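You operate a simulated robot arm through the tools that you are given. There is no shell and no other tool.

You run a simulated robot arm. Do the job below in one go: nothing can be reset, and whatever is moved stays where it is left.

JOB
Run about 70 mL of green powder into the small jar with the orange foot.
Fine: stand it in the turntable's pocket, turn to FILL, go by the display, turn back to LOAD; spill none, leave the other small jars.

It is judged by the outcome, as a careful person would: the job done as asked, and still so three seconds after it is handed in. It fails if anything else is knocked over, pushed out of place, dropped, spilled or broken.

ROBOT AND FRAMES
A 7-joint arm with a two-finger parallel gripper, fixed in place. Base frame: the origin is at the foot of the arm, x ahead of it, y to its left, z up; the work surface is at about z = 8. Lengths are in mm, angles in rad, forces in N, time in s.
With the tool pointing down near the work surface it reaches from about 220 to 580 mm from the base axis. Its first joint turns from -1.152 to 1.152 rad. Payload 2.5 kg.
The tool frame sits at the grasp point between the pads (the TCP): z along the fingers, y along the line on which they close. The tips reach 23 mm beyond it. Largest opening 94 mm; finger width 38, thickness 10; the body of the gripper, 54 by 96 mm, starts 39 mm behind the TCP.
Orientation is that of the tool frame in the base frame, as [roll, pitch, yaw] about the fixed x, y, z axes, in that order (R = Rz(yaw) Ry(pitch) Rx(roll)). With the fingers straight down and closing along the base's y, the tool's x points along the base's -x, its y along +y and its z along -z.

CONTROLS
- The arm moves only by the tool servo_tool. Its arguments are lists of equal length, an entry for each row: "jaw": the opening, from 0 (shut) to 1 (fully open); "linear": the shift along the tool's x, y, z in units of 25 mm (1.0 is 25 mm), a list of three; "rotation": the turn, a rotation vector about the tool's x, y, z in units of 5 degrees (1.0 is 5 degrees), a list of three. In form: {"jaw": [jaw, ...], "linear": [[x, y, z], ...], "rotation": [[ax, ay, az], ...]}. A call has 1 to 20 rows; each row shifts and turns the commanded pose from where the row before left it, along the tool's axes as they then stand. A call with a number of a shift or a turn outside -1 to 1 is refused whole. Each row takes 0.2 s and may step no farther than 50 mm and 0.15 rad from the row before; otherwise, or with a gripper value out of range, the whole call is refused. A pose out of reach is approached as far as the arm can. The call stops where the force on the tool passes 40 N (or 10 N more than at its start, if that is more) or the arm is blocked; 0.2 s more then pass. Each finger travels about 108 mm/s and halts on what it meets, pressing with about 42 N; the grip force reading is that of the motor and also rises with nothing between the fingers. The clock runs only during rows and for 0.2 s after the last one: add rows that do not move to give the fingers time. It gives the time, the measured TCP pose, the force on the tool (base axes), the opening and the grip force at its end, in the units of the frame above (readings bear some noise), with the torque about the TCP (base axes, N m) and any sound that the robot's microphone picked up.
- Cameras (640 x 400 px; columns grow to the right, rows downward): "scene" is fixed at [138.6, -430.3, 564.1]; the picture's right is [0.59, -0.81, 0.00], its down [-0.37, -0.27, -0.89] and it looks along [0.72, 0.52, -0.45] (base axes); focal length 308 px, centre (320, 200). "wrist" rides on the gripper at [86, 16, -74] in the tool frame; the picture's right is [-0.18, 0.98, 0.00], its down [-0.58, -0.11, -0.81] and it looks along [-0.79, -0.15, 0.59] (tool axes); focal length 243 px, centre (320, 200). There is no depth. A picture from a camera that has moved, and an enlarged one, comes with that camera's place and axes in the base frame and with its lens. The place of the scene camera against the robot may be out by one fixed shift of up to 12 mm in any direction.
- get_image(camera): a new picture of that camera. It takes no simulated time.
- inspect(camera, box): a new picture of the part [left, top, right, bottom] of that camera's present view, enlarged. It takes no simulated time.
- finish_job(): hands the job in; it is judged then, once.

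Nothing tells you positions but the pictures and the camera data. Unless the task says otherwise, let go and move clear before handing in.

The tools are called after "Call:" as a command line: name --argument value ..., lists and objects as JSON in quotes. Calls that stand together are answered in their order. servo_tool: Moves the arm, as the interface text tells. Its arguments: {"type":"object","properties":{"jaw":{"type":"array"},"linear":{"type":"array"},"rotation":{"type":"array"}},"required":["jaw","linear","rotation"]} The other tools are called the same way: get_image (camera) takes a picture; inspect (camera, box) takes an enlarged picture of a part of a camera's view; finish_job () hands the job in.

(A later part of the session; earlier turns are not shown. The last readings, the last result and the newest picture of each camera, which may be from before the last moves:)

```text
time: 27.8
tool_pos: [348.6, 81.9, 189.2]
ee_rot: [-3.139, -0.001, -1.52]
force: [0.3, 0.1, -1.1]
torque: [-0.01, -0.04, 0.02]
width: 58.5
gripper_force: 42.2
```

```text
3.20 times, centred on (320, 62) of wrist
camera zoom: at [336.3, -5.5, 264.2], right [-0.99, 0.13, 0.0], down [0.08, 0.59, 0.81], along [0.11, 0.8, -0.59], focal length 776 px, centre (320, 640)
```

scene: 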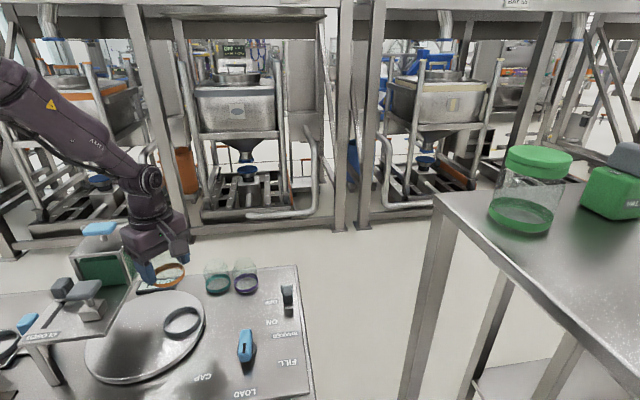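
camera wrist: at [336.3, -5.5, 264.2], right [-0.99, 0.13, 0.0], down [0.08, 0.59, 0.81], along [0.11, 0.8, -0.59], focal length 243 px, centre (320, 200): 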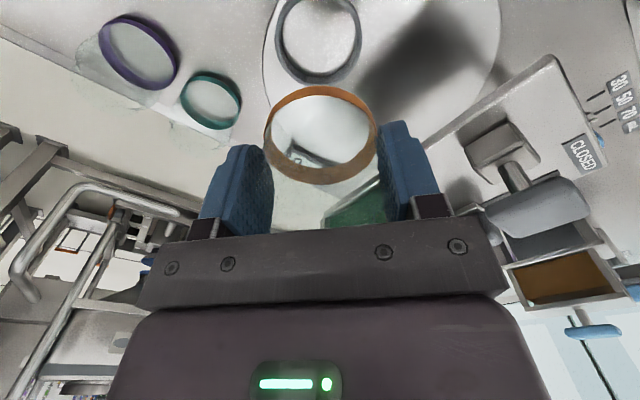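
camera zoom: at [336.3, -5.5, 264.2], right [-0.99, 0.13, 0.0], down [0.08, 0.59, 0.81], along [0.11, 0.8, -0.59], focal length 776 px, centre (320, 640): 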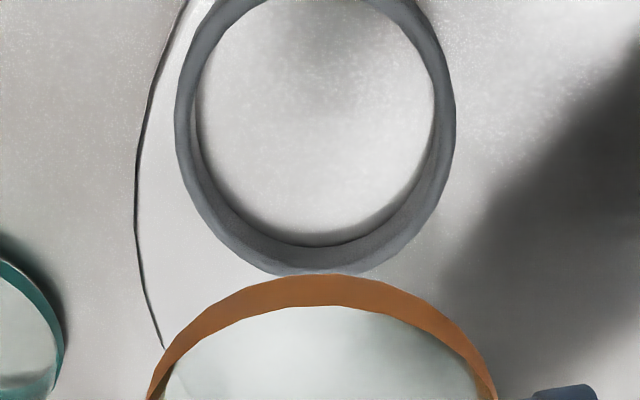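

The pocket ring is seen at about (349.7, 84.7), with an inner diameter near 69 mm against the jar's 61 mm foot. I'll shift slightly and descend to above the ring for a closer alignment check.

Call:
servo_tool --jaw '[0.5, 0.5, 0.5, 0.5, 0.5, 0.5]' --linear '[[-0.11, -0.05, 0.6], [0, 0, 0.8], [0, 0, 0.8], [0, 0, 0.8], [0, 0, 0.8], [0, 0, 0]]' --rotation '[[0, 0, 0], [0, 0, 0], [0, 0, 0], [0, 0, 0], [0, 0, 0], [0, 0, 0]]'

Call:
get_image --camera "wrist"

Call:
get_image --camera "scene"

Call:
inspect --camera "wrist" --box '[220, 40, 420, 165]'

Call:
inspect --camera "scene" --box '[100, 240, 260, 340]'

```text
time: 29.2
tool_pos: [351.9, 86.5, 92.4]
ee_rot: [-3.139, 0.001, -1.52]
force: [0.1, -0.3, -0.9]
torque: [0.02, 0.01, 0.01]
width: 58.0
gripper_force: 42.4
```

```text
taken
camera wrist: at [339.8, -0.1, 167.0], right [-0.99, 0.13, 0.0], down [0.08, 0.59, 0.81], along [0.11, 0.8, -0.59], focal length 243 px, centre (320, 200)
```

wrist: 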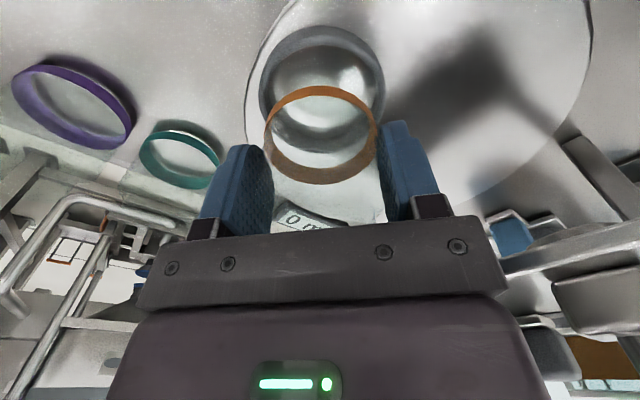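

```text
taken
```

scene: 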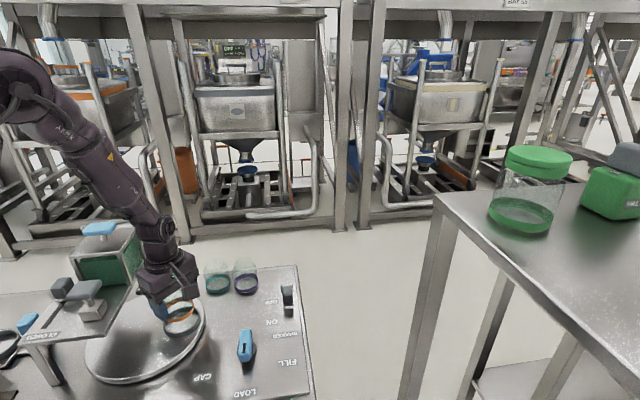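

```text
3.20 times, centred on (320, 102) of wrist
camera zoom: at [339.8, -0.1, 167.0], right [-0.99, 0.13, 0.0], down [0.08, 0.59, 0.81], along [0.11, 0.8, -0.59], focal length 776 px, centre (320, 512)
```

zoom: 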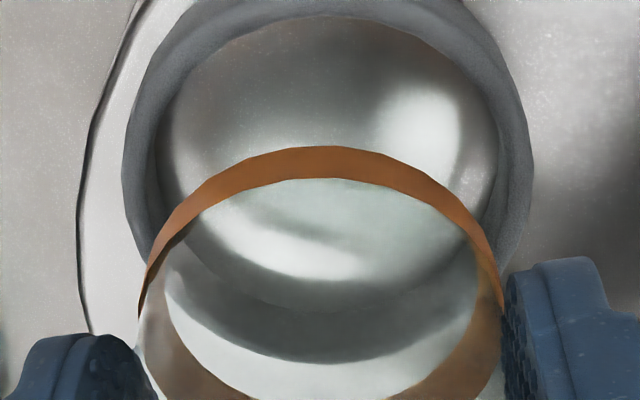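

```text
4.00 times, centred on (180, 290) of scene
camera zoom: at [138.6, -430.3, 564.1], right [0.59, -0.81, 0.0], down [-0.37, -0.27, -0.89], along [0.72, 0.52, -0.45], focal length 1232 px, centre (880, -160)
```

zoom: 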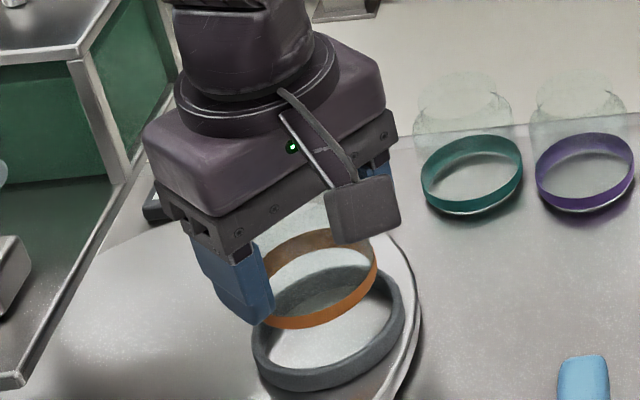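

The jar hovers just above the pocket. I'll zoom in on both views to measure the alignment.

Call:
inspect --camera "scene" --box '[150, 285, 214, 345]'

Call:
inspect --camera "wrist" --box '[240, 10, 400, 110]'

```text
6.67 times, centred on (182, 315) of scene
camera zoom: at [138.6, -430.3, 564.1], right [0.59, -0.81, 0.0], down [-0.37, -0.27, -0.89], along [0.72, 0.52, -0.45], focal length 2053 px, centre (1240, -567)
```

zoom: 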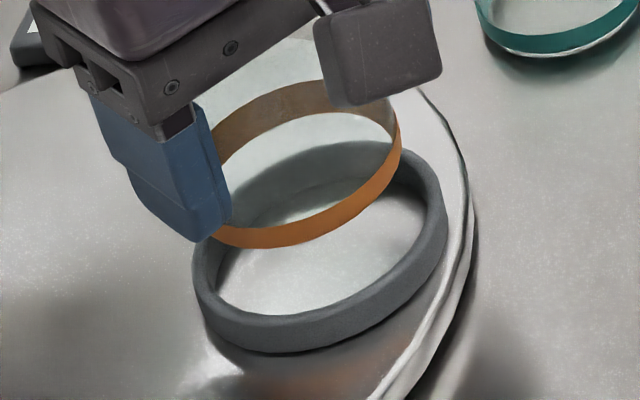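

```text
4.00 times, centred on (320, 60) of wrist
camera zoom: at [339.8, -0.1, 167.0], right [-0.99, 0.13, 0.0], down [0.08, 0.59, 0.81], along [0.11, 0.8, -0.59], focal length 970 px, centre (320, 760)
```

zoom: 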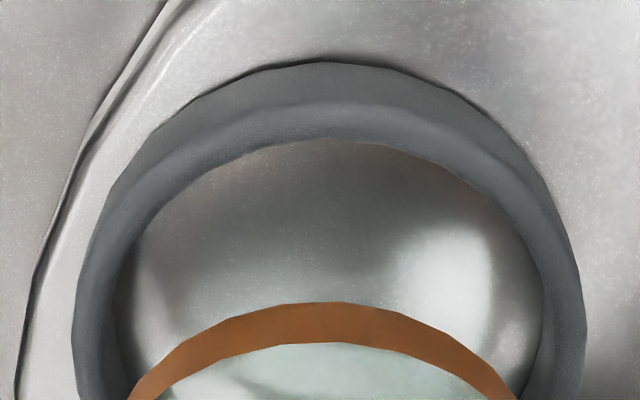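

The pocket centre comes out near (350.3, 85.5). I'll make a small correction, lower until the foot is just above the rim, and compare again.

Call:
servo_tool --jaw '[0.5, 0.5, 0.5]' --linear '[[0.03, 0.05, 0.36], [0, 0, 0.36], [0, 0, 0]]' --rotation '[[0, 0, 0], [0, 0, 0], [0, 0, 0]]'

Call:
inspect --camera "scene" --box '[150, 285, 214, 345]'

Call:
inspect --camera "wrist" --box '[220, 40, 420, 165]'

```text
time: 30.0
tool_pos: [350.6, 85.6, 76.3]
ee_rot: [-3.135, 0.002, -1.519]
force: [0.3, 1.8, 21.2]
torque: [0.62, -0.01, -0.17]
width: 58.1
gripper_force: 42.1
```

```text
6.67 times, centred on (182, 315) of scene
camera zoom: at [138.5, -430.3, 564.1], right [0.59, -0.81, 0.0], down [-0.37, -0.27, -0.89], along [0.72, 0.52, -0.45], focal length 2053 px, centre (1240, -567)
```

zoom: 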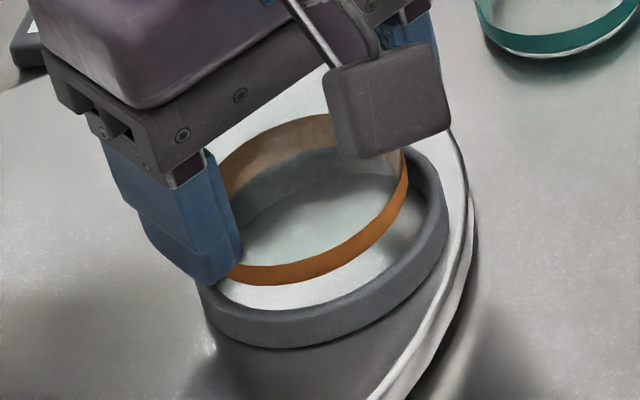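

```text
3.20 times, centred on (320, 102) of wrist
camera zoom: at [338.2, -1.5, 151.2], right [-0.99, 0.13, -0.01], down [0.07, 0.58, 0.81], along [0.11, 0.8, -0.59], focal length 776 px, centre (320, 512)
```

zoom: 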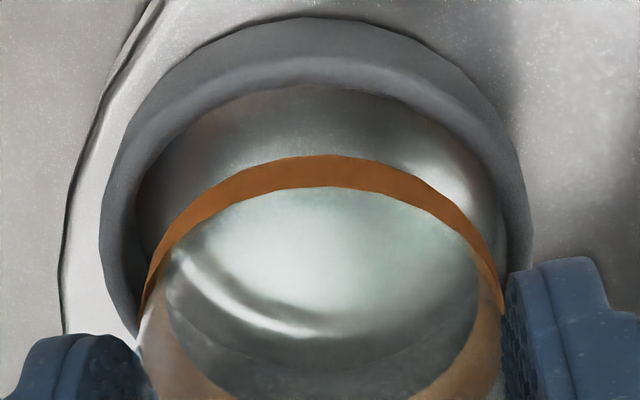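

The foot touched the rim on its far (+y) side at about 21 N, and the picture shows the jar sits roughly 7 mm too far in +y. I'll lift off and check that the jar hasn't tilted in the grip.

Call:
servo_tool --jaw '[0.5, 0.5, 0.5]' --linear '[[0, 0, -0.3], [0, 0, -0.3], [0, 0, 0]]' --rotation '[[0, 0, 0], [0, 0, 0], [0, 0, 0]]'

Call:
get_image --camera "wrist"

Call:
inspect --camera "wrist" --box '[220, 20, 420, 145]'

Call:
inspect --camera "wrist" --box '[220, 80, 420, 205]'

Call:
inspect --camera "scene" --box '[150, 285, 214, 345]'

```text
time: 30.8
tool_pos: [349.0, 84.8, 89.1]
ee_rot: [-3.141, 0.0, -1.519]
force: [0.1, -0.2, -2.1]
torque: [-0.03, -0.01, -0.02]
width: 58.1
gripper_force: 41.9
```

```text
taken
camera wrist: at [337.0, -2.2, 165.7], right [-0.99, 0.13, 0.0], down [0.08, 0.59, 0.81], along [0.11, 0.8, -0.59], focal length 243 px, centre (320, 200)
```

wrist: 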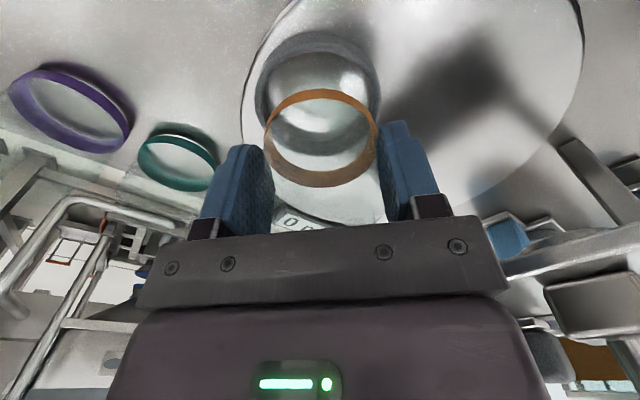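

```text
3.20 times, centred on (320, 82) of wrist
camera zoom: at [337.0, -2.2, 165.7], right [-0.99, 0.13, 0.0], down [0.08, 0.59, 0.81], along [0.11, 0.8, -0.59], focal length 776 px, centre (320, 576)
```

zoom: 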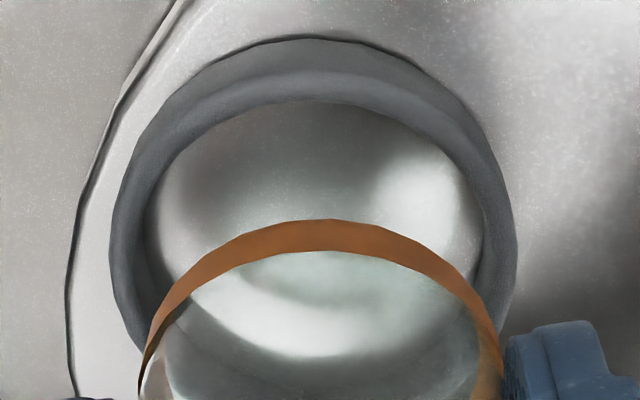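

```text
3.20 times, centred on (320, 142) of wrist
camera zoom: at [337.0, -2.2, 165.7], right [-0.99, 0.13, 0.0], down [0.08, 0.59, 0.81], along [0.11, 0.8, -0.59], focal length 776 px, centre (320, 384)
```

zoom: 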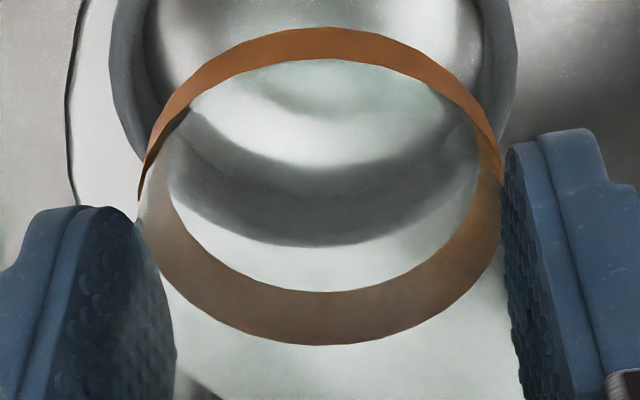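

```text
6.67 times, centred on (182, 315) of scene
camera zoom: at [138.6, -430.3, 564.1], right [0.59, -0.81, 0.0], down [-0.37, -0.27, -0.89], along [0.72, 0.52, -0.45], focal length 2053 px, centre (1240, -567)
```

zoom: 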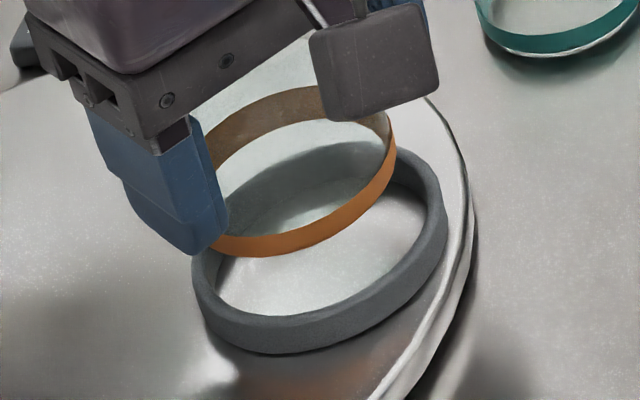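

The jar slid up about a millimetre and may be tilted by about 1-2°. The ring is centred near (348, 82) and the foot is about 8.5 mm too far in +y, so I'll shift it and hover just above the rim again.

Call:
servo_tool --jaw '[0.5, 0.5, 0.5]' --linear '[[0.34, 0.01, 0], [0, 0, 0.28], [0, 0, 0]]' --rotation '[[0, 0, 0], [0, 0, 0], [0, 0, 0]]'

Call:
inspect --camera "wrist" --box '[220, 20, 420, 145]'

Call:
inspect --camera "wrist" --box '[220, 80, 420, 205]'

Call:
inspect --camera "scene" --box '[150, 285, 214, 345]'

```text
time: 31.6
tool_pos: [350.6, 75.9, 83.0]
ee_rot: [-3.14, 0.001, -1.519]
force: [-0.2, 0.8, -1.2]
torque: [0.02, 0.03, -0.04]
width: 58.3
gripper_force: 41.6
```

```text
3.20 times, centred on (320, 82) of wrist
camera zoom: at [338.0, -10.8, 158.9], right [-0.99, 0.13, 0.0], down [0.08, 0.59, 0.81], along [0.11, 0.8, -0.59], focal length 776 px, centre (320, 576)
```

zoom: 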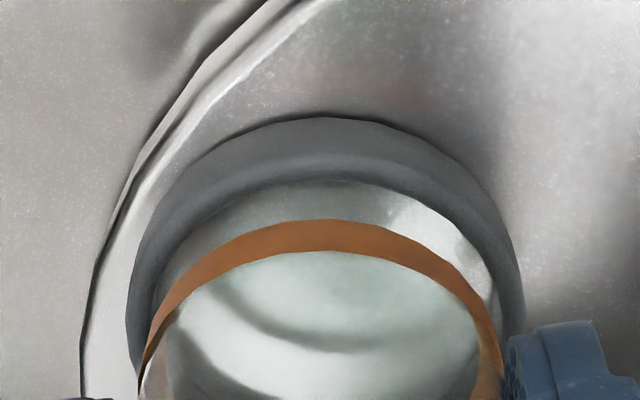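

```text
3.20 times, centred on (320, 142) of wrist
camera zoom: at [338.0, -10.8, 158.9], right [-0.99, 0.13, 0.0], down [0.08, 0.59, 0.81], along [0.11, 0.8, -0.59], focal length 776 px, centre (320, 384)
```

zoom: 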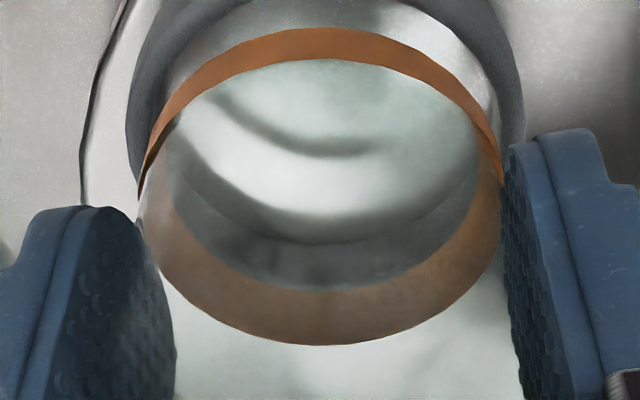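

```text
6.67 times, centred on (182, 315) of scene
camera zoom: at [138.6, -430.3, 564.1], right [0.59, -0.81, 0.0], down [-0.37, -0.27, -0.89], along [0.72, 0.52, -0.45], focal length 2053 px, centre (1240, -567)
```

zoom: 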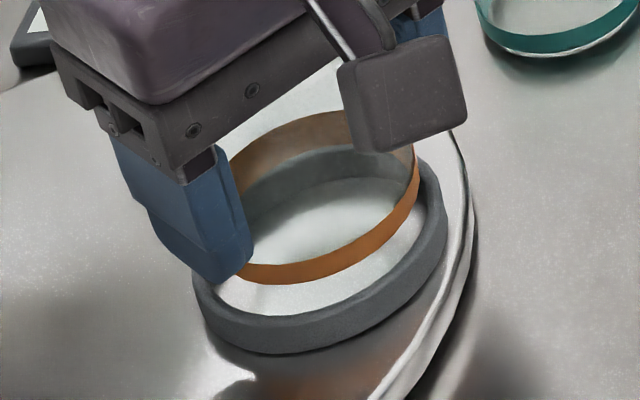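

The foot is nearly concentric with the pocket now. I'll zoom in tighter from the scene camera to check the remaining offset.

Call:
inspect --camera "scene" --box '[166, 300, 206, 340]'

Call:
inspect --camera "wrist" --box '[255, 50, 325, 140]'

Call:
inspect --camera "wrist" --box '[320, 50, 390, 140]'

```text
10.00 times, centred on (186, 320) of scene
camera zoom: at [138.6, -430.3, 564.1], right [0.59, -0.81, 0.0], down [-0.37, -0.27, -0.89], along [0.72, 0.52, -0.45], focal length 3080 px, centre (1660, -1000)
```

zoom: 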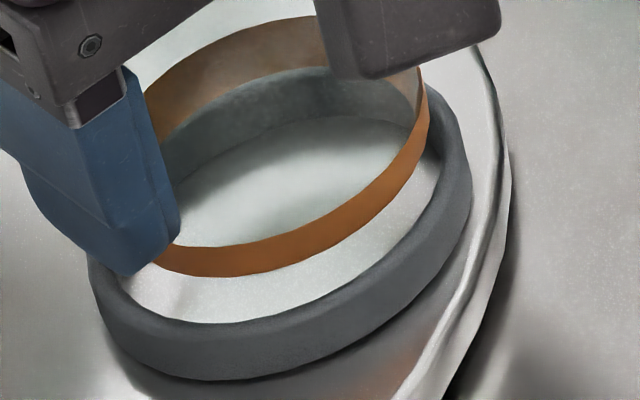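

```text
4.44 times, centred on (290, 95) of wrist
camera zoom: at [338.0, -10.8, 158.9], right [-0.99, 0.13, 0.0], down [0.08, 0.59, 0.81], along [0.11, 0.8, -0.59], focal length 1078 px, centre (453, 667)
```

zoom: 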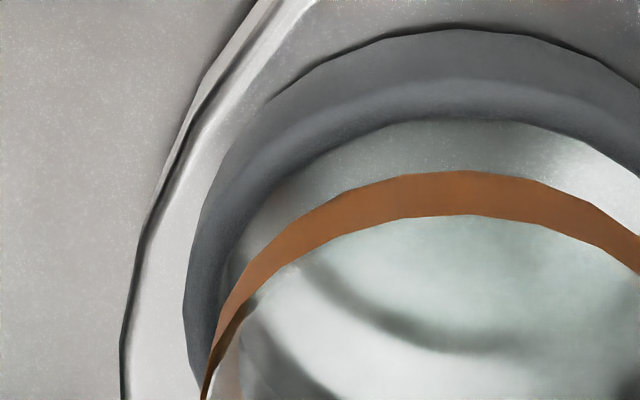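

```text
4.44 times, centred on (355, 95) of wrist
camera zoom: at [338.0, -10.8, 158.9], right [-0.99, 0.13, 0.0], down [0.08, 0.59, 0.81], along [0.11, 0.8, -0.59], focal length 1078 px, centre (164, 667)
```

zoom: 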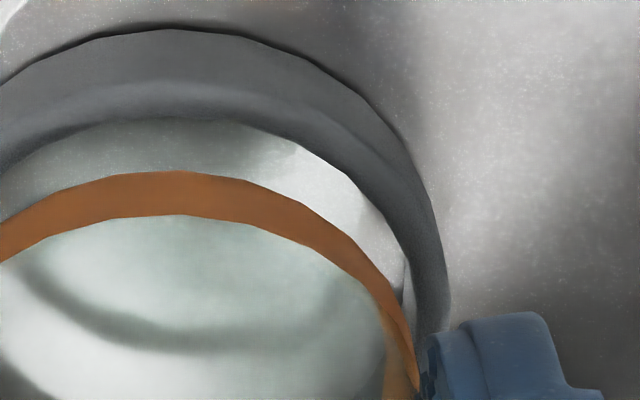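

Both views agree that the jar should go about 1.5 mm in -x and 2 mm in -y. I'll correct, come down a few millimetres and re-measure with less parallax.

Call:
servo_tool --jaw '[0.5, 0.5, 0.5]' --linear '[[0.085, 0.064, 0], [0, 0, 0.14], [0, 0, 0]]' --rotation '[[0, 0, 0], [0, 0, 0], [0, 0, 0]]'

Call:
inspect --camera "scene" --box '[166, 300, 206, 340]'

Call:
inspect --camera "wrist" --box '[220, 40, 420, 165]'

```text
time: 32.4
tool_pos: [348.2, 74.4, 80.0]
ee_rot: [-3.138, 0.0, -1.518]
force: [0.3, 0.0, -1.5]
torque: [0.0, 0.02, 0.0]
width: 58.4
gripper_force: 41.9
```

```text
10.00 times, centred on (186, 320) of scene
camera zoom: at [138.6, -430.3, 564.1], right [0.59, -0.81, 0.0], down [-0.37, -0.27, -0.89], along [0.72, 0.52, -0.45], focal length 3080 px, centre (1660, -1000)
```

zoom: 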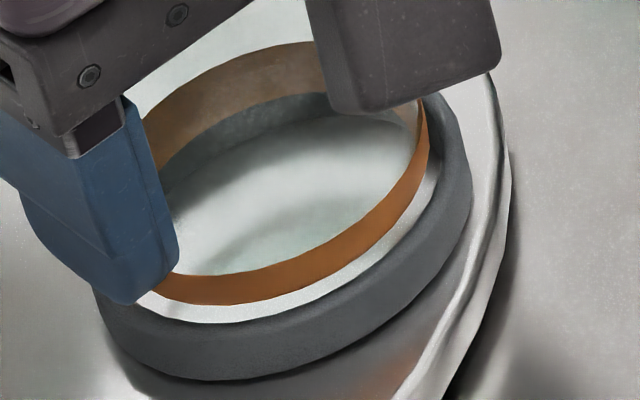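

```text
3.20 times, centred on (320, 102) of wrist
camera zoom: at [335.4, -13.4, 155.1], right [-0.99, 0.13, 0.0], down [0.08, 0.59, 0.81], along [0.11, 0.8, -0.59], focal length 776 px, centre (320, 512)
```

zoom: 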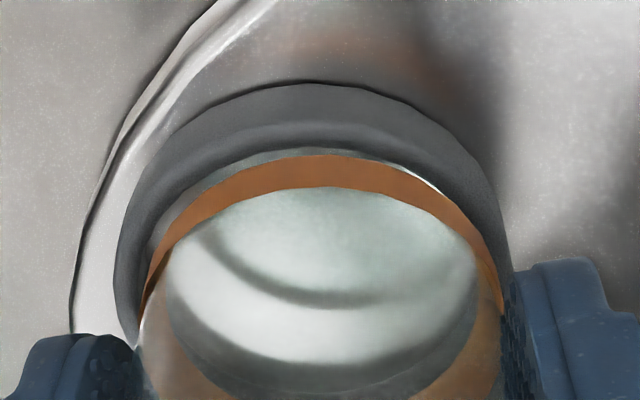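

The foot is now within about a millimetre of concentric. I'll lower in very small steps and read force and torque to sense any rim contact.

Call:
servo_tool --jaw '[0.5, 0.5, 0.5]' --linear '[[0, 0, 0.06], [0, 0, 0.04], [0, 0, 0]]' --rotation '[[0, 0, 0], [0, 0, 0], [0, 0, 0]]'

Call:
inspect --camera "wrist" --box '[250, 60, 390, 150]'

Call:
inspect --camera "scene" --box '[166, 300, 206, 340]'

```text
time: 33.2
tool_pos: [348.1, 73.2, 78.1]
ee_rot: [3.142, 0.0, -1.517]
force: [-0.3, 0.1, -0.8]
torque: [0.01, -0.04, -0.03]
width: 58.3
gripper_force: 41.9
```

```text
4.44 times, centred on (320, 105) of wrist
camera zoom: at [334.9, -14.0, 153.2], right [-0.99, 0.13, 0.0], down [0.08, 0.59, 0.81], along [0.11, 0.8, -0.59], focal length 1078 px, centre (320, 622)
```

zoom: 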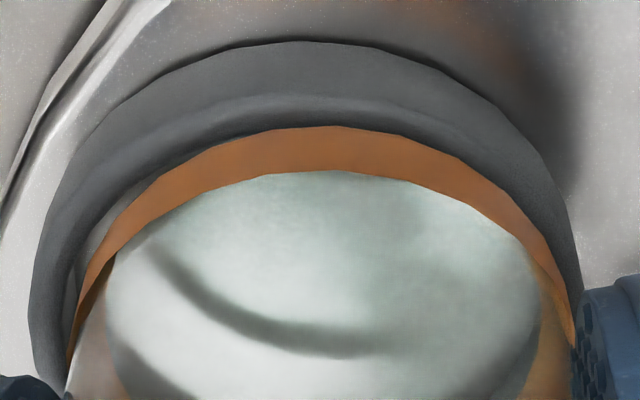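

```text
10.00 times, centred on (186, 320) of scene
camera zoom: at [138.6, -430.3, 564.1], right [0.59, -0.81, 0.0], down [-0.37, -0.27, -0.89], along [0.72, 0.52, -0.45], focal length 3080 px, centre (1660, -1000)
```

zoom: 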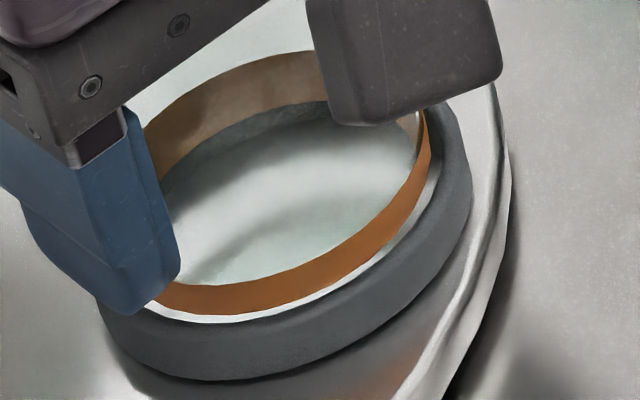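

There's no contact yet at z = 78. The wrist view suggests nudging about +1 mm in x and +0.7 mm in y, so I'll do that and lower by 2 mm while watching the force.

Call:
servo_tool --jaw '[0.5, 0.5, 0.5, 0.5]' --linear '[[-0.026, -0.041, 0], [0, 0, 0.04], [0, 0, 0.04], [0, 0, 0]]' --rotation '[[0, 0, 0], [0, 0, 0], [0, 0, 0], [0, 0, 0]]'

Call:
servo_tool --jaw '[0.5, 0.5]' --linear '[[0, 0, 0.04], [0, 0, 0]]' --rotation '[[0, 0, 0], [0, 0, 0]]'

Call:
inspect --camera "wrist" --box '[250, 60, 390, 150]'

Call:
inspect --camera "scene" --box '[166, 300, 206, 340]'

```text
time: 34.2
tool_pos: [349.3, 74.8, 76.3]
ee_rot: [-3.138, 0.002, -1.52]
force: [-0.8, 3.8, 21.7]
torque: [-0.49, 0.13, -0.12]
width: 58.1
gripper_force: 42.0
```

```text
time: 34.8
tool_pos: [347.2, 74.1, 74.4]
ee_rot: [-3.138, 0.0, -1.519]
force: [-0.1, 2.0, 22.9]
torque: [-0.43, 0.15, -0.13]
width: 58.0
gripper_force: 41.6
```

```text
4.44 times, centred on (320, 105) of wrist
camera zoom: at [335.5, -12.3, 149.6], right [-0.99, 0.13, 0.0], down [0.08, 0.59, 0.81], along [0.11, 0.8, -0.59], focal length 1078 px, centre (320, 622)
```

zoom: 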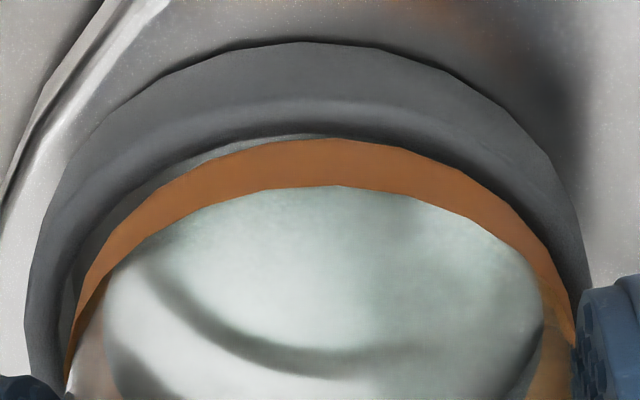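

```text
10.00 times, centred on (186, 320) of scene
camera zoom: at [138.5, -430.3, 564.1], right [0.59, -0.81, 0.0], down [-0.37, -0.27, -0.89], along [0.72, 0.52, -0.45], focal length 3080 px, centre (1660, -1000)
```

zoom: 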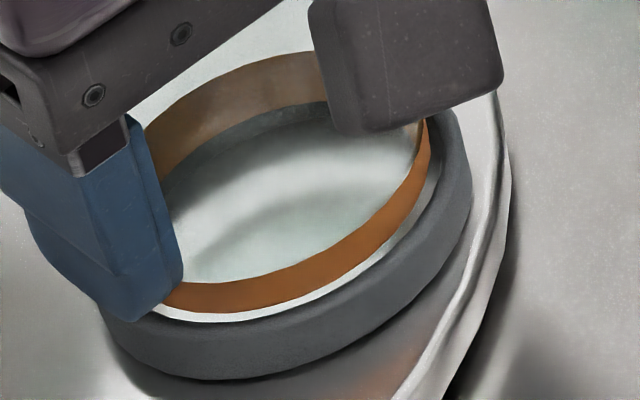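

Contact is now on the near (-y) side, so the true centre lies slightly further in +y. I'll lift off before the jar shifts any more in the grip and re-measure.

Call:
servo_tool --jaw '[0.5, 0.5, 0.5]' --linear '[[0, 0, -0.2], [0, 0, -0.2], [0, 0, 0]]' --rotation '[[0, 0, 0], [0, 0, 0], [0, 0, 0]]'

Call:
inspect --camera "wrist" --box '[220, 40, 420, 165]'

Call:
inspect --camera "wrist" --box '[220, 90, 420, 215]'

Call:
inspect --camera "scene" --box '[150, 285, 214, 345]'

```text
time: 35.6
tool_pos: [348.5, 74.3, 83.9]
ee_rot: [-3.141, -0.002, -1.518]
force: [-0.1, -0.2, -2.1]
torque: [0.0, -0.04, -0.02]
width: 58.2
gripper_force: 42.3
```

```text
3.20 times, centred on (320, 102) of wrist
camera zoom: at [335.6, -12.7, 158.9], right [-0.99, 0.13, 0.0], down [0.08, 0.59, 0.81], along [0.11, 0.8, -0.59], focal length 776 px, centre (320, 512)
```

zoom: 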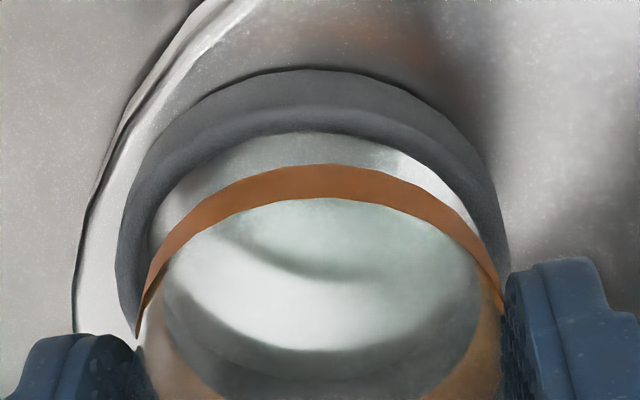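

```text
3.20 times, centred on (320, 152) of wrist
camera zoom: at [335.6, -12.7, 158.9], right [-0.99, 0.13, 0.0], down [0.08, 0.59, 0.81], along [0.11, 0.8, -0.59], focal length 776 px, centre (320, 352)
```

zoom: 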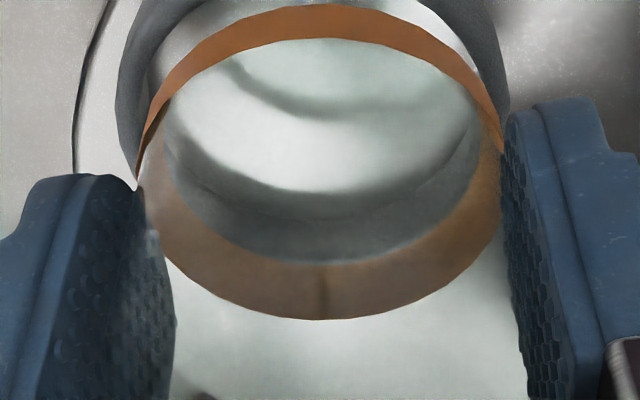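

```text
6.67 times, centred on (182, 315) of scene
camera zoom: at [138.6, -430.3, 564.1], right [0.59, -0.81, 0.0], down [-0.37, -0.27, -0.89], along [0.72, 0.52, -0.45], focal length 2053 px, centre (1240, -567)
```

zoom: 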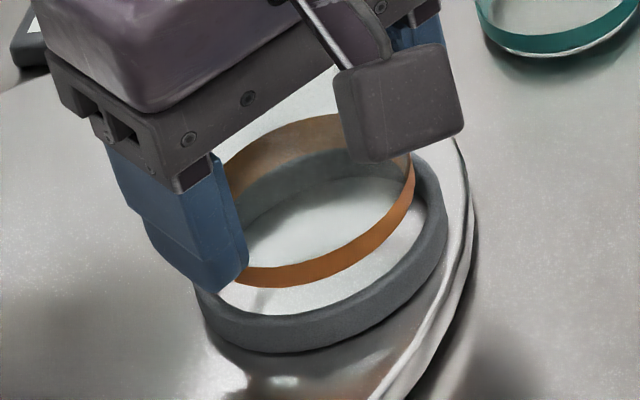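

The jar has slid up about 5 mm in the grip but looks level again. I'll shift +1.2 mm in x and +2 mm in y, lower to just above the rim, and look.

Call:
servo_tool --jaw '[0.5, 0.5, 0.5]' --linear '[[-0.077, -0.052, 0], [0, 0, 0.3], [0, 0, 0]]' --rotation '[[0, 0, 0], [0, 0, 0], [0, 0, 0]]'

Call:
inspect --camera "wrist" --box '[250, 60, 390, 150]'

Call:
inspect --camera "scene" --box '[166, 300, 206, 340]'

```text
time: 36.4
tool_pos: [349.1, 76.6, 76.0]
ee_rot: [-3.14, 0.0, -1.52]
force: [-0.6, 1.0, -1.1]
torque: [-0.01, -0.03, 0.0]
width: 58.3
gripper_force: 42.3
```

```text
4.44 times, centred on (320, 105) of wrist
camera zoom: at [337.3, -10.5, 151.6], right [-0.99, 0.13, 0.0], down [0.08, 0.59, 0.81], along [0.11, 0.8, -0.59], focal length 1078 px, centre (320, 622)
```

zoom: 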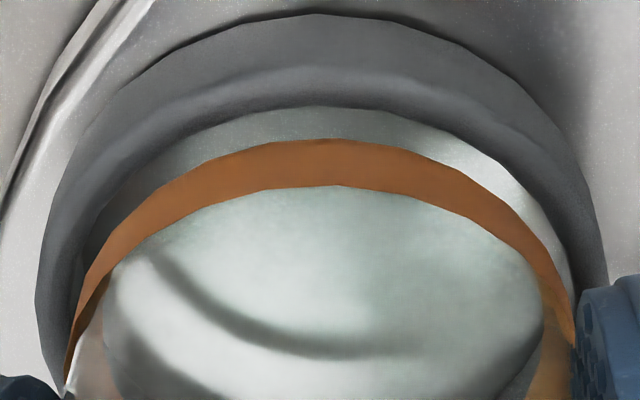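

```text
10.00 times, centred on (186, 320) of scene
camera zoom: at [138.6, -430.3, 564.1], right [0.59, -0.81, 0.0], down [-0.37, -0.27, -0.89], along [0.72, 0.52, -0.45], focal length 3080 px, centre (1660, -1000)
```

zoom: 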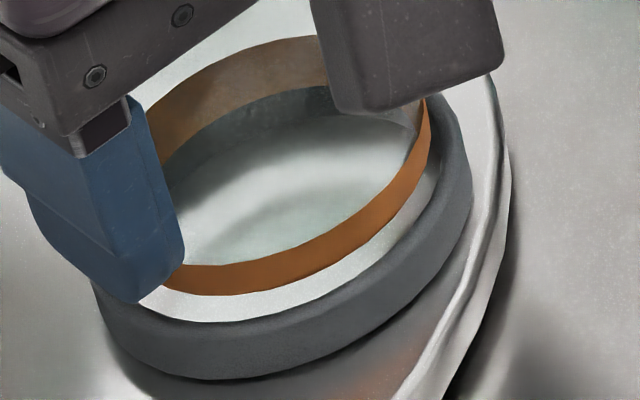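

The gaps look balanced on the near side and laterally. I'll lower by 1 mm at a time and read the force.

Call:
servo_tool --jaw '[0.5, 0.5, 0.5]' --linear '[[0, 0, 0.04], [0, 0, 0.04], [0, 0, 0]]' --rotation '[[0, 0, 0], [0, 0, 0], [0, 0, 0]]'

Call:
servo_tool --jaw '[0.5, 0.5]' --linear '[[0, 0, 0.04], [0, 0, 0]]' --rotation '[[0, 0, 0], [0, 0, 0]]'

```text
time: 37.2
tool_pos: [349.2, 77.4, 76.2]
ee_rot: [-3.14, -0.001, -1.518]
force: [-0.4, 1.0, -1.2]
torque: [0.03, -0.02, -0.04]
width: 58.2
gripper_force: 41.7
```

```text
time: 37.8
tool_pos: [349.7, 77.3, 73.4]
ee_rot: [-3.14, 0.001, -1.518]
force: [0.4, -0.1, -1.4]
torque: [-0.01, 0.0, 0.0]
width: 58.1
gripper_force: 42.5
```

Call:
servo_tool --jaw '[0.5, 0.5]' --linear '[[0, 0, 0.06], [0, 0, 0]]' --rotation '[[0, 0, 0], [0, 0, 0]]'

Call:
inspect --camera "wrist" --box '[250, 60, 390, 150]'

Call:
inspect --camera "scene" --box '[166, 300, 206, 340]'

```text
time: 38.4
tool_pos: [350.0, 76.1, 71.5]
ee_rot: [3.141, 0.0, -1.518]
force: [-0.1, -0.5, -1.3]
torque: [-0.01, 0.0, -0.01]
width: 58.1
gripper_force: 42.5
```

```text
4.44 times, centred on (320, 105) of wrist
camera zoom: at [337.7, -10.8, 147.9], right [-0.99, 0.13, 0.0], down [0.08, 0.59, 0.81], along [0.11, 0.8, -0.59], focal length 1078 px, centre (320, 622)
```

zoom: 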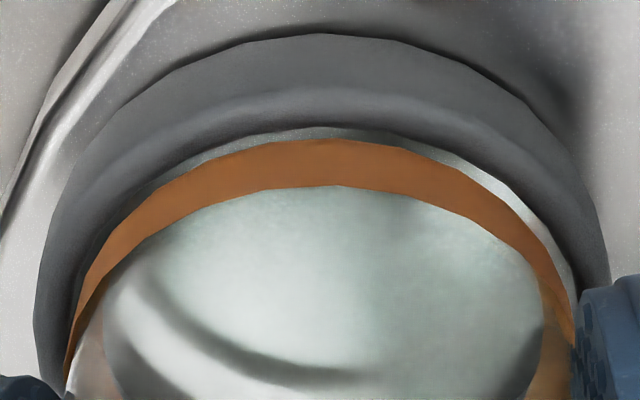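

```text
10.00 times, centred on (186, 320) of scene
camera zoom: at [138.6, -430.3, 564.1], right [0.59, -0.81, 0.0], down [-0.37, -0.27, -0.89], along [0.72, 0.52, -0.45], focal length 3080 px, centre (1660, -1000)
```

zoom: 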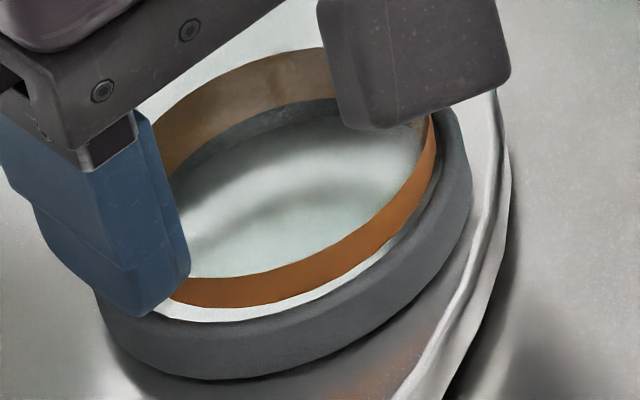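

No contact yet, and the foot looks centred as it enters. I'll continue in small steps.

Call:
servo_tool --jaw '[0.5, 0.5]' --linear '[[0, 0, 0.06], [0, 0, 0]]' --rotation '[[0, 0, 0], [0, 0, 0]]'

Call:
inspect --camera "scene" --box '[166, 300, 206, 340]'

Call:
inspect --camera "wrist" --box '[250, 60, 390, 150]'

```text
time: 39.0
tool_pos: [350.4, 75.7, 70.8]
ee_rot: [-3.14, 0.0, -1.518]
force: [0.4, -0.3, -0.3]
torque: [-0.01, 0.0, 0.0]
width: 58.1
gripper_force: 41.6
```

```text
10.00 times, centred on (186, 320) of scene
camera zoom: at [138.6, -430.3, 564.1], right [0.59, -0.81, 0.0], down [-0.37, -0.27, -0.89], along [0.72, 0.52, -0.45], focal length 3080 px, centre (1660, -1000)
```

zoom: 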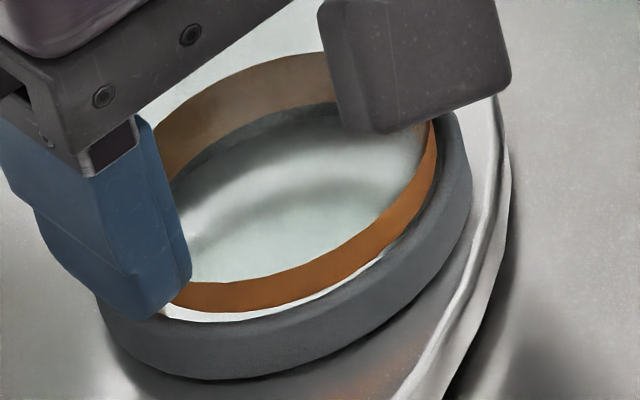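

```text
4.44 times, centred on (320, 105) of wrist
camera zoom: at [337.7, -10.6, 146.5], right [-0.99, 0.13, 0.0], down [0.08, 0.59, 0.81], along [0.11, 0.8, -0.59], focal length 1078 px, centre (320, 622)
```

zoom: 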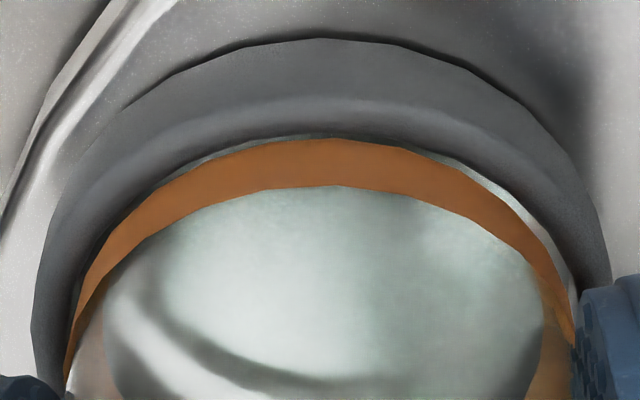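

The jar is a touch too far in +x. I'll shift -0.8 mm in x and keep lowering.

Call:
servo_tool --jaw '[0.5, 0.5, 0.5]' --linear '[[0, 0.032, 0], [0, 0, 0.06], [0, 0, 0]]' --rotation '[[0, 0, 0], [0, 0, 0], [0, 0, 0]]'

Call:
inspect --camera "scene" --box '[166, 300, 206, 340]'

Call:
inspect --camera "wrist" --box '[250, 60, 390, 150]'

```text
time: 39.8
tool_pos: [349.5, 78.1, 69.3]
ee_rot: [-3.141, 0.0, -1.521]
force: [0.1, -0.2, -0.8]
torque: [0.01, 0.0, 0.04]
width: 58.0
gripper_force: 41.8
```

```text
10.00 times, centred on (186, 320) of scene
camera zoom: at [138.6, -430.3, 564.1], right [0.59, -0.81, 0.0], down [-0.37, -0.27, -0.89], along [0.72, 0.52, -0.45], focal length 3080 px, centre (1660, -1000)
```

zoom: 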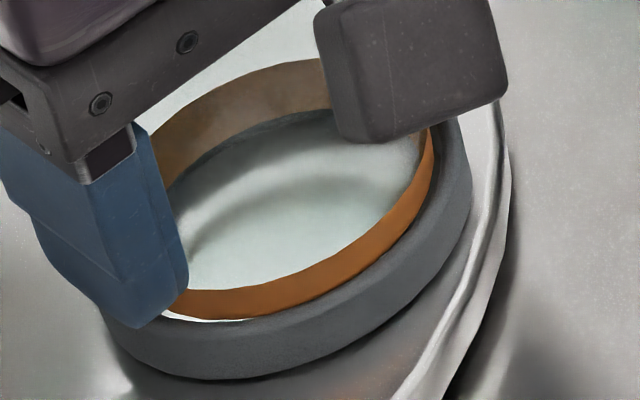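

```text
4.44 times, centred on (320, 105) of wrist
camera zoom: at [337.0, -10.1, 144.8], right [-0.99, 0.13, 0.0], down [0.08, 0.59, 0.81], along [0.11, 0.8, -0.59], focal length 1078 px, centre (320, 622)
```

zoom: 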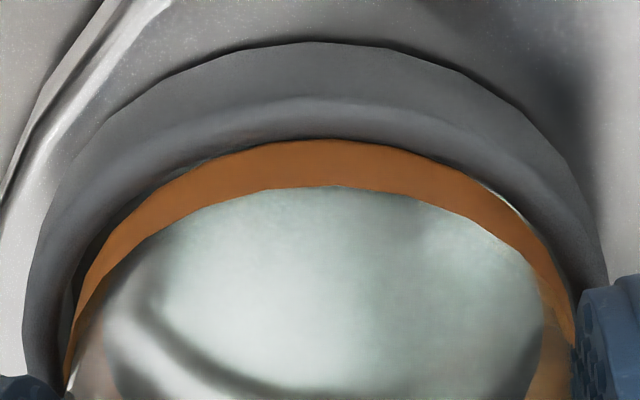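

Still free, and the front of the foot is dropping below the rim line. I'll continue.

Call:
servo_tool --jaw '[0.5, 0.5]' --linear '[[0, 0, 0.06], [0, 0, 0]]' --rotation '[[0, 0, 0], [0, 0, 0]]'

Call:
inspect --camera "scene" --box '[166, 300, 206, 340]'

Call:
inspect --camera "wrist" --box '[250, 60, 390, 150]'

```text
time: 40.4
tool_pos: [348.8, 76.7, 67.4]
ee_rot: [-3.139, 0.001, -1.519]
force: [-0.9, -0.1, -0.4]
torque: [0.01, -0.03, 0.0]
width: 58.4
gripper_force: 42.5
```

```text
10.00 times, centred on (186, 320) of scene
camera zoom: at [138.6, -430.3, 564.1], right [0.59, -0.81, 0.0], down [-0.37, -0.27, -0.89], along [0.72, 0.52, -0.45], focal length 3080 px, centre (1660, -1000)
```

zoom: 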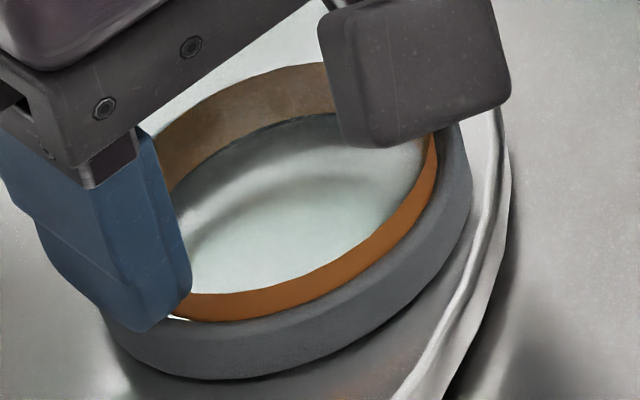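

```text
4.44 times, centred on (320, 105) of wrist
camera zoom: at [337.2, -10.4, 143.6], right [-0.99, 0.13, 0.0], down [0.08, 0.59, 0.81], along [0.11, 0.8, -0.59], focal length 1078 px, centre (320, 622)
```

zoom: 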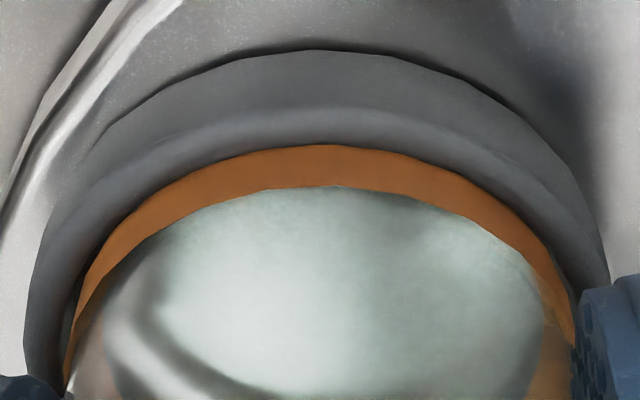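

The rim now hides the bottom of the foot, so the jar is entering the pocket without contact. I'll lower a little further, keeping the fingertips above the rim.

Call:
servo_tool --jaw '[0.5, 0.5, 0.5]' --linear '[[0, 0, 0.04], [0, 0, 0.04], [0, 0, 0]]' --rotation '[[0, 0, 0], [0, 0, 0], [0, 0, 0]]'

Call:
inspect --camera "scene" --box '[150, 285, 214, 345]'

Call:
inspect --camera "wrist" --box '[220, 60, 420, 185]'

```text
time: 41.2
tool_pos: [348.5, 75.9, 66.2]
ee_rot: [3.141, 0.0, -1.52]
force: [0.2, 0.0, -1.2]
torque: [-0.01, 0.01, 0.0]
width: 58.1
gripper_force: 41.8
```

```text
6.67 times, centred on (182, 315) of scene
camera zoom: at [138.6, -430.3, 564.1], right [0.59, -0.81, 0.0], down [-0.37, -0.27, -0.89], along [0.72, 0.52, -0.45], focal length 2053 px, centre (1240, -567)
```

zoom: 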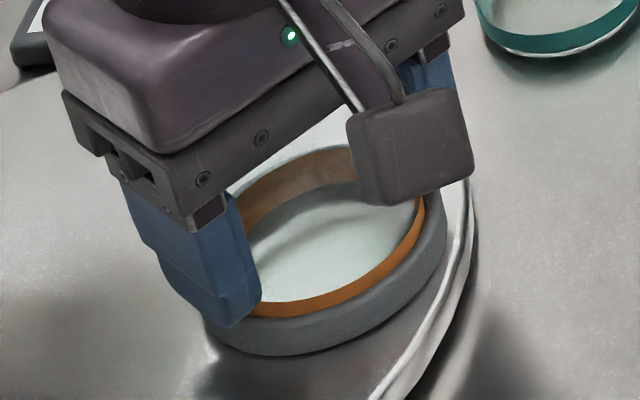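

```text
3.20 times, centred on (320, 122) of wrist
camera zoom: at [336.5, -11.4, 142.3], right [-0.99, 0.13, 0.0], down [0.08, 0.59, 0.81], along [0.11, 0.8, -0.59], focal length 776 px, centre (320, 448)
```

zoom: 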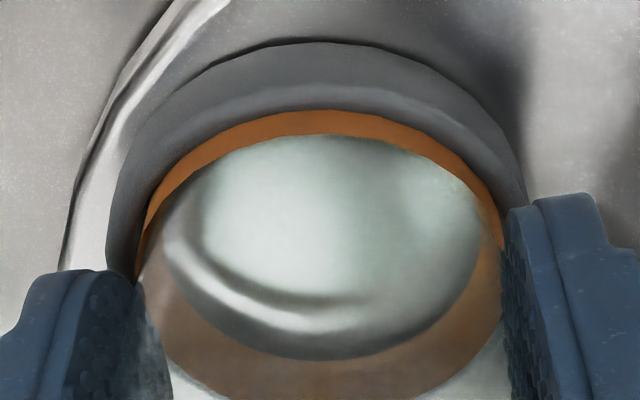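

Call:
servo_tool --jaw '[0.5, 0.5]' --linear '[[0, 0, 0.06], [0, 0, 0]]' --rotation '[[0, 0, 0], [0, 0, 0]]'

Call:
inspect --camera "wrist" --box '[220, 60, 420, 185]'

Call:
inspect --camera "scene" --box '[150, 300, 214, 340]'

```text
time: 41.8
tool_pos: [348.0, 76.0, 64.5]
ee_rot: [-3.14, -0.001, -1.519]
force: [-0.5, -0.2, -0.7]
torque: [0.0, 0.01, 0.0]
width: 58.1
gripper_force: 41.8
```

```text
3.20 times, centred on (320, 122) of wrist
camera zoom: at [336.6, -11.5, 140.6], right [-0.99, 0.13, 0.0], down [0.08, 0.59, 0.81], along [0.11, 0.8, -0.59], focal length 776 px, centre (320, 448)
```

zoom: 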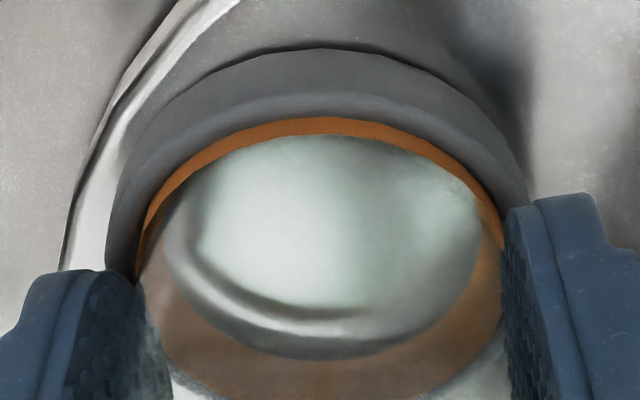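

```text
10.00 times, centred on (182, 320) of scene
camera zoom: at [138.6, -430.3, 564.1], right [0.59, -0.81, 0.0], down [-0.37, -0.27, -0.89], along [0.72, 0.52, -0.45], focal length 3080 px, centre (1700, -1000)
```

zoom: 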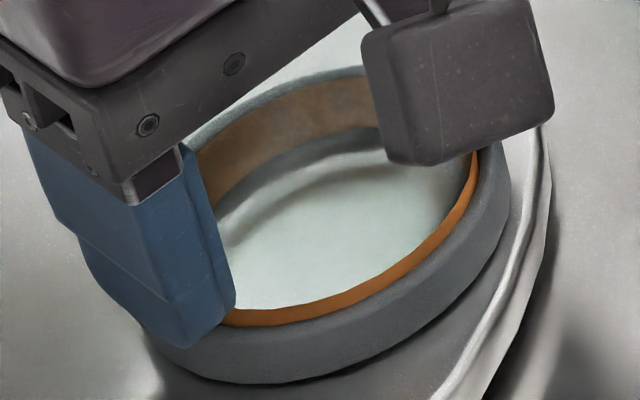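

The jar is most of the way in. I'll go down in 1 mm steps until I feel a contact.

Call:
servo_tool --jaw '[0.5, 0.5]' --linear '[[0, 0, 0.04], [0, 0, 0]]' --rotation '[[0, 0, 0], [0, 0, 0]]'

Call:
servo_tool --jaw '[0.5, 0.5]' --linear '[[0, 0, 0.04], [0, 0, 0]]' --rotation '[[0, 0, 0], [0, 0, 0]]'

Call:
inspect --camera "wrist" --box '[220, 60, 420, 185]'

Call:
inspect --camera "scene" --box '[150, 300, 214, 340]'

```text
time: 42.4
tool_pos: [348.8, 74.9, 64.7]
ee_rot: [-3.138, -0.001, -1.518]
force: [0.1, -0.1, -0.4]
torque: [-0.01, 0.0, 0.0]
width: 58.4
gripper_force: 42.6
```

```text
time: 43.0
tool_pos: [349.6, 76.1, 63.0]
ee_rot: [-3.141, 0.002, -1.519]
force: [-2.2, 1.4, 3.5]
torque: [0.01, 0.25, 0.08]
width: 58.0
gripper_force: 41.6
```

```text
3.20 times, centred on (320, 122) of wrist
camera zoom: at [337.0, -11.6, 138.4], right [-0.99, 0.13, 0.0], down [0.08, 0.59, 0.81], along [0.11, 0.8, -0.59], focal length 776 px, centre (320, 448)
```

zoom: 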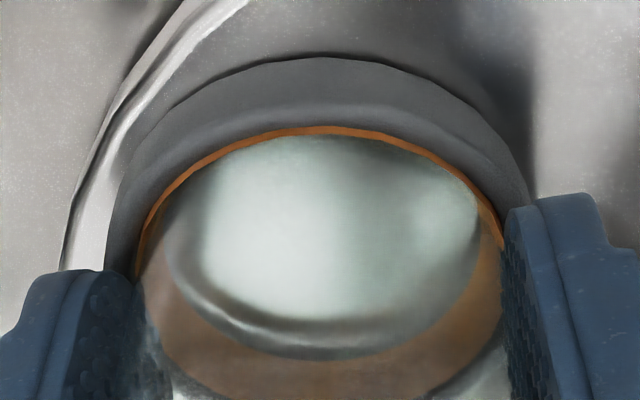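

```text
10.00 times, centred on (182, 320) of scene
camera zoom: at [138.6, -430.3, 564.1], right [0.59, -0.81, 0.0], down [-0.37, -0.27, -0.89], along [0.72, 0.52, -0.45], focal length 3080 px, centre (1700, -1000)
```

zoom: 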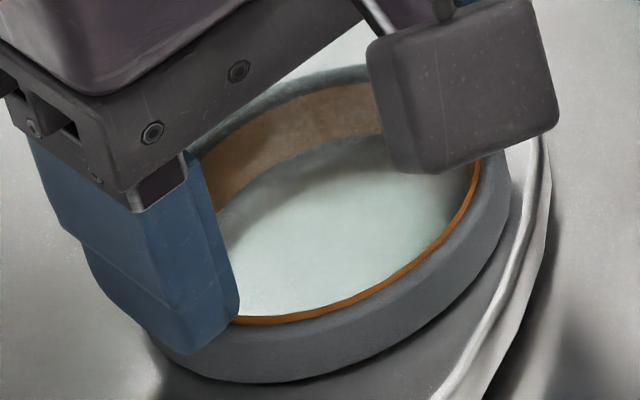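

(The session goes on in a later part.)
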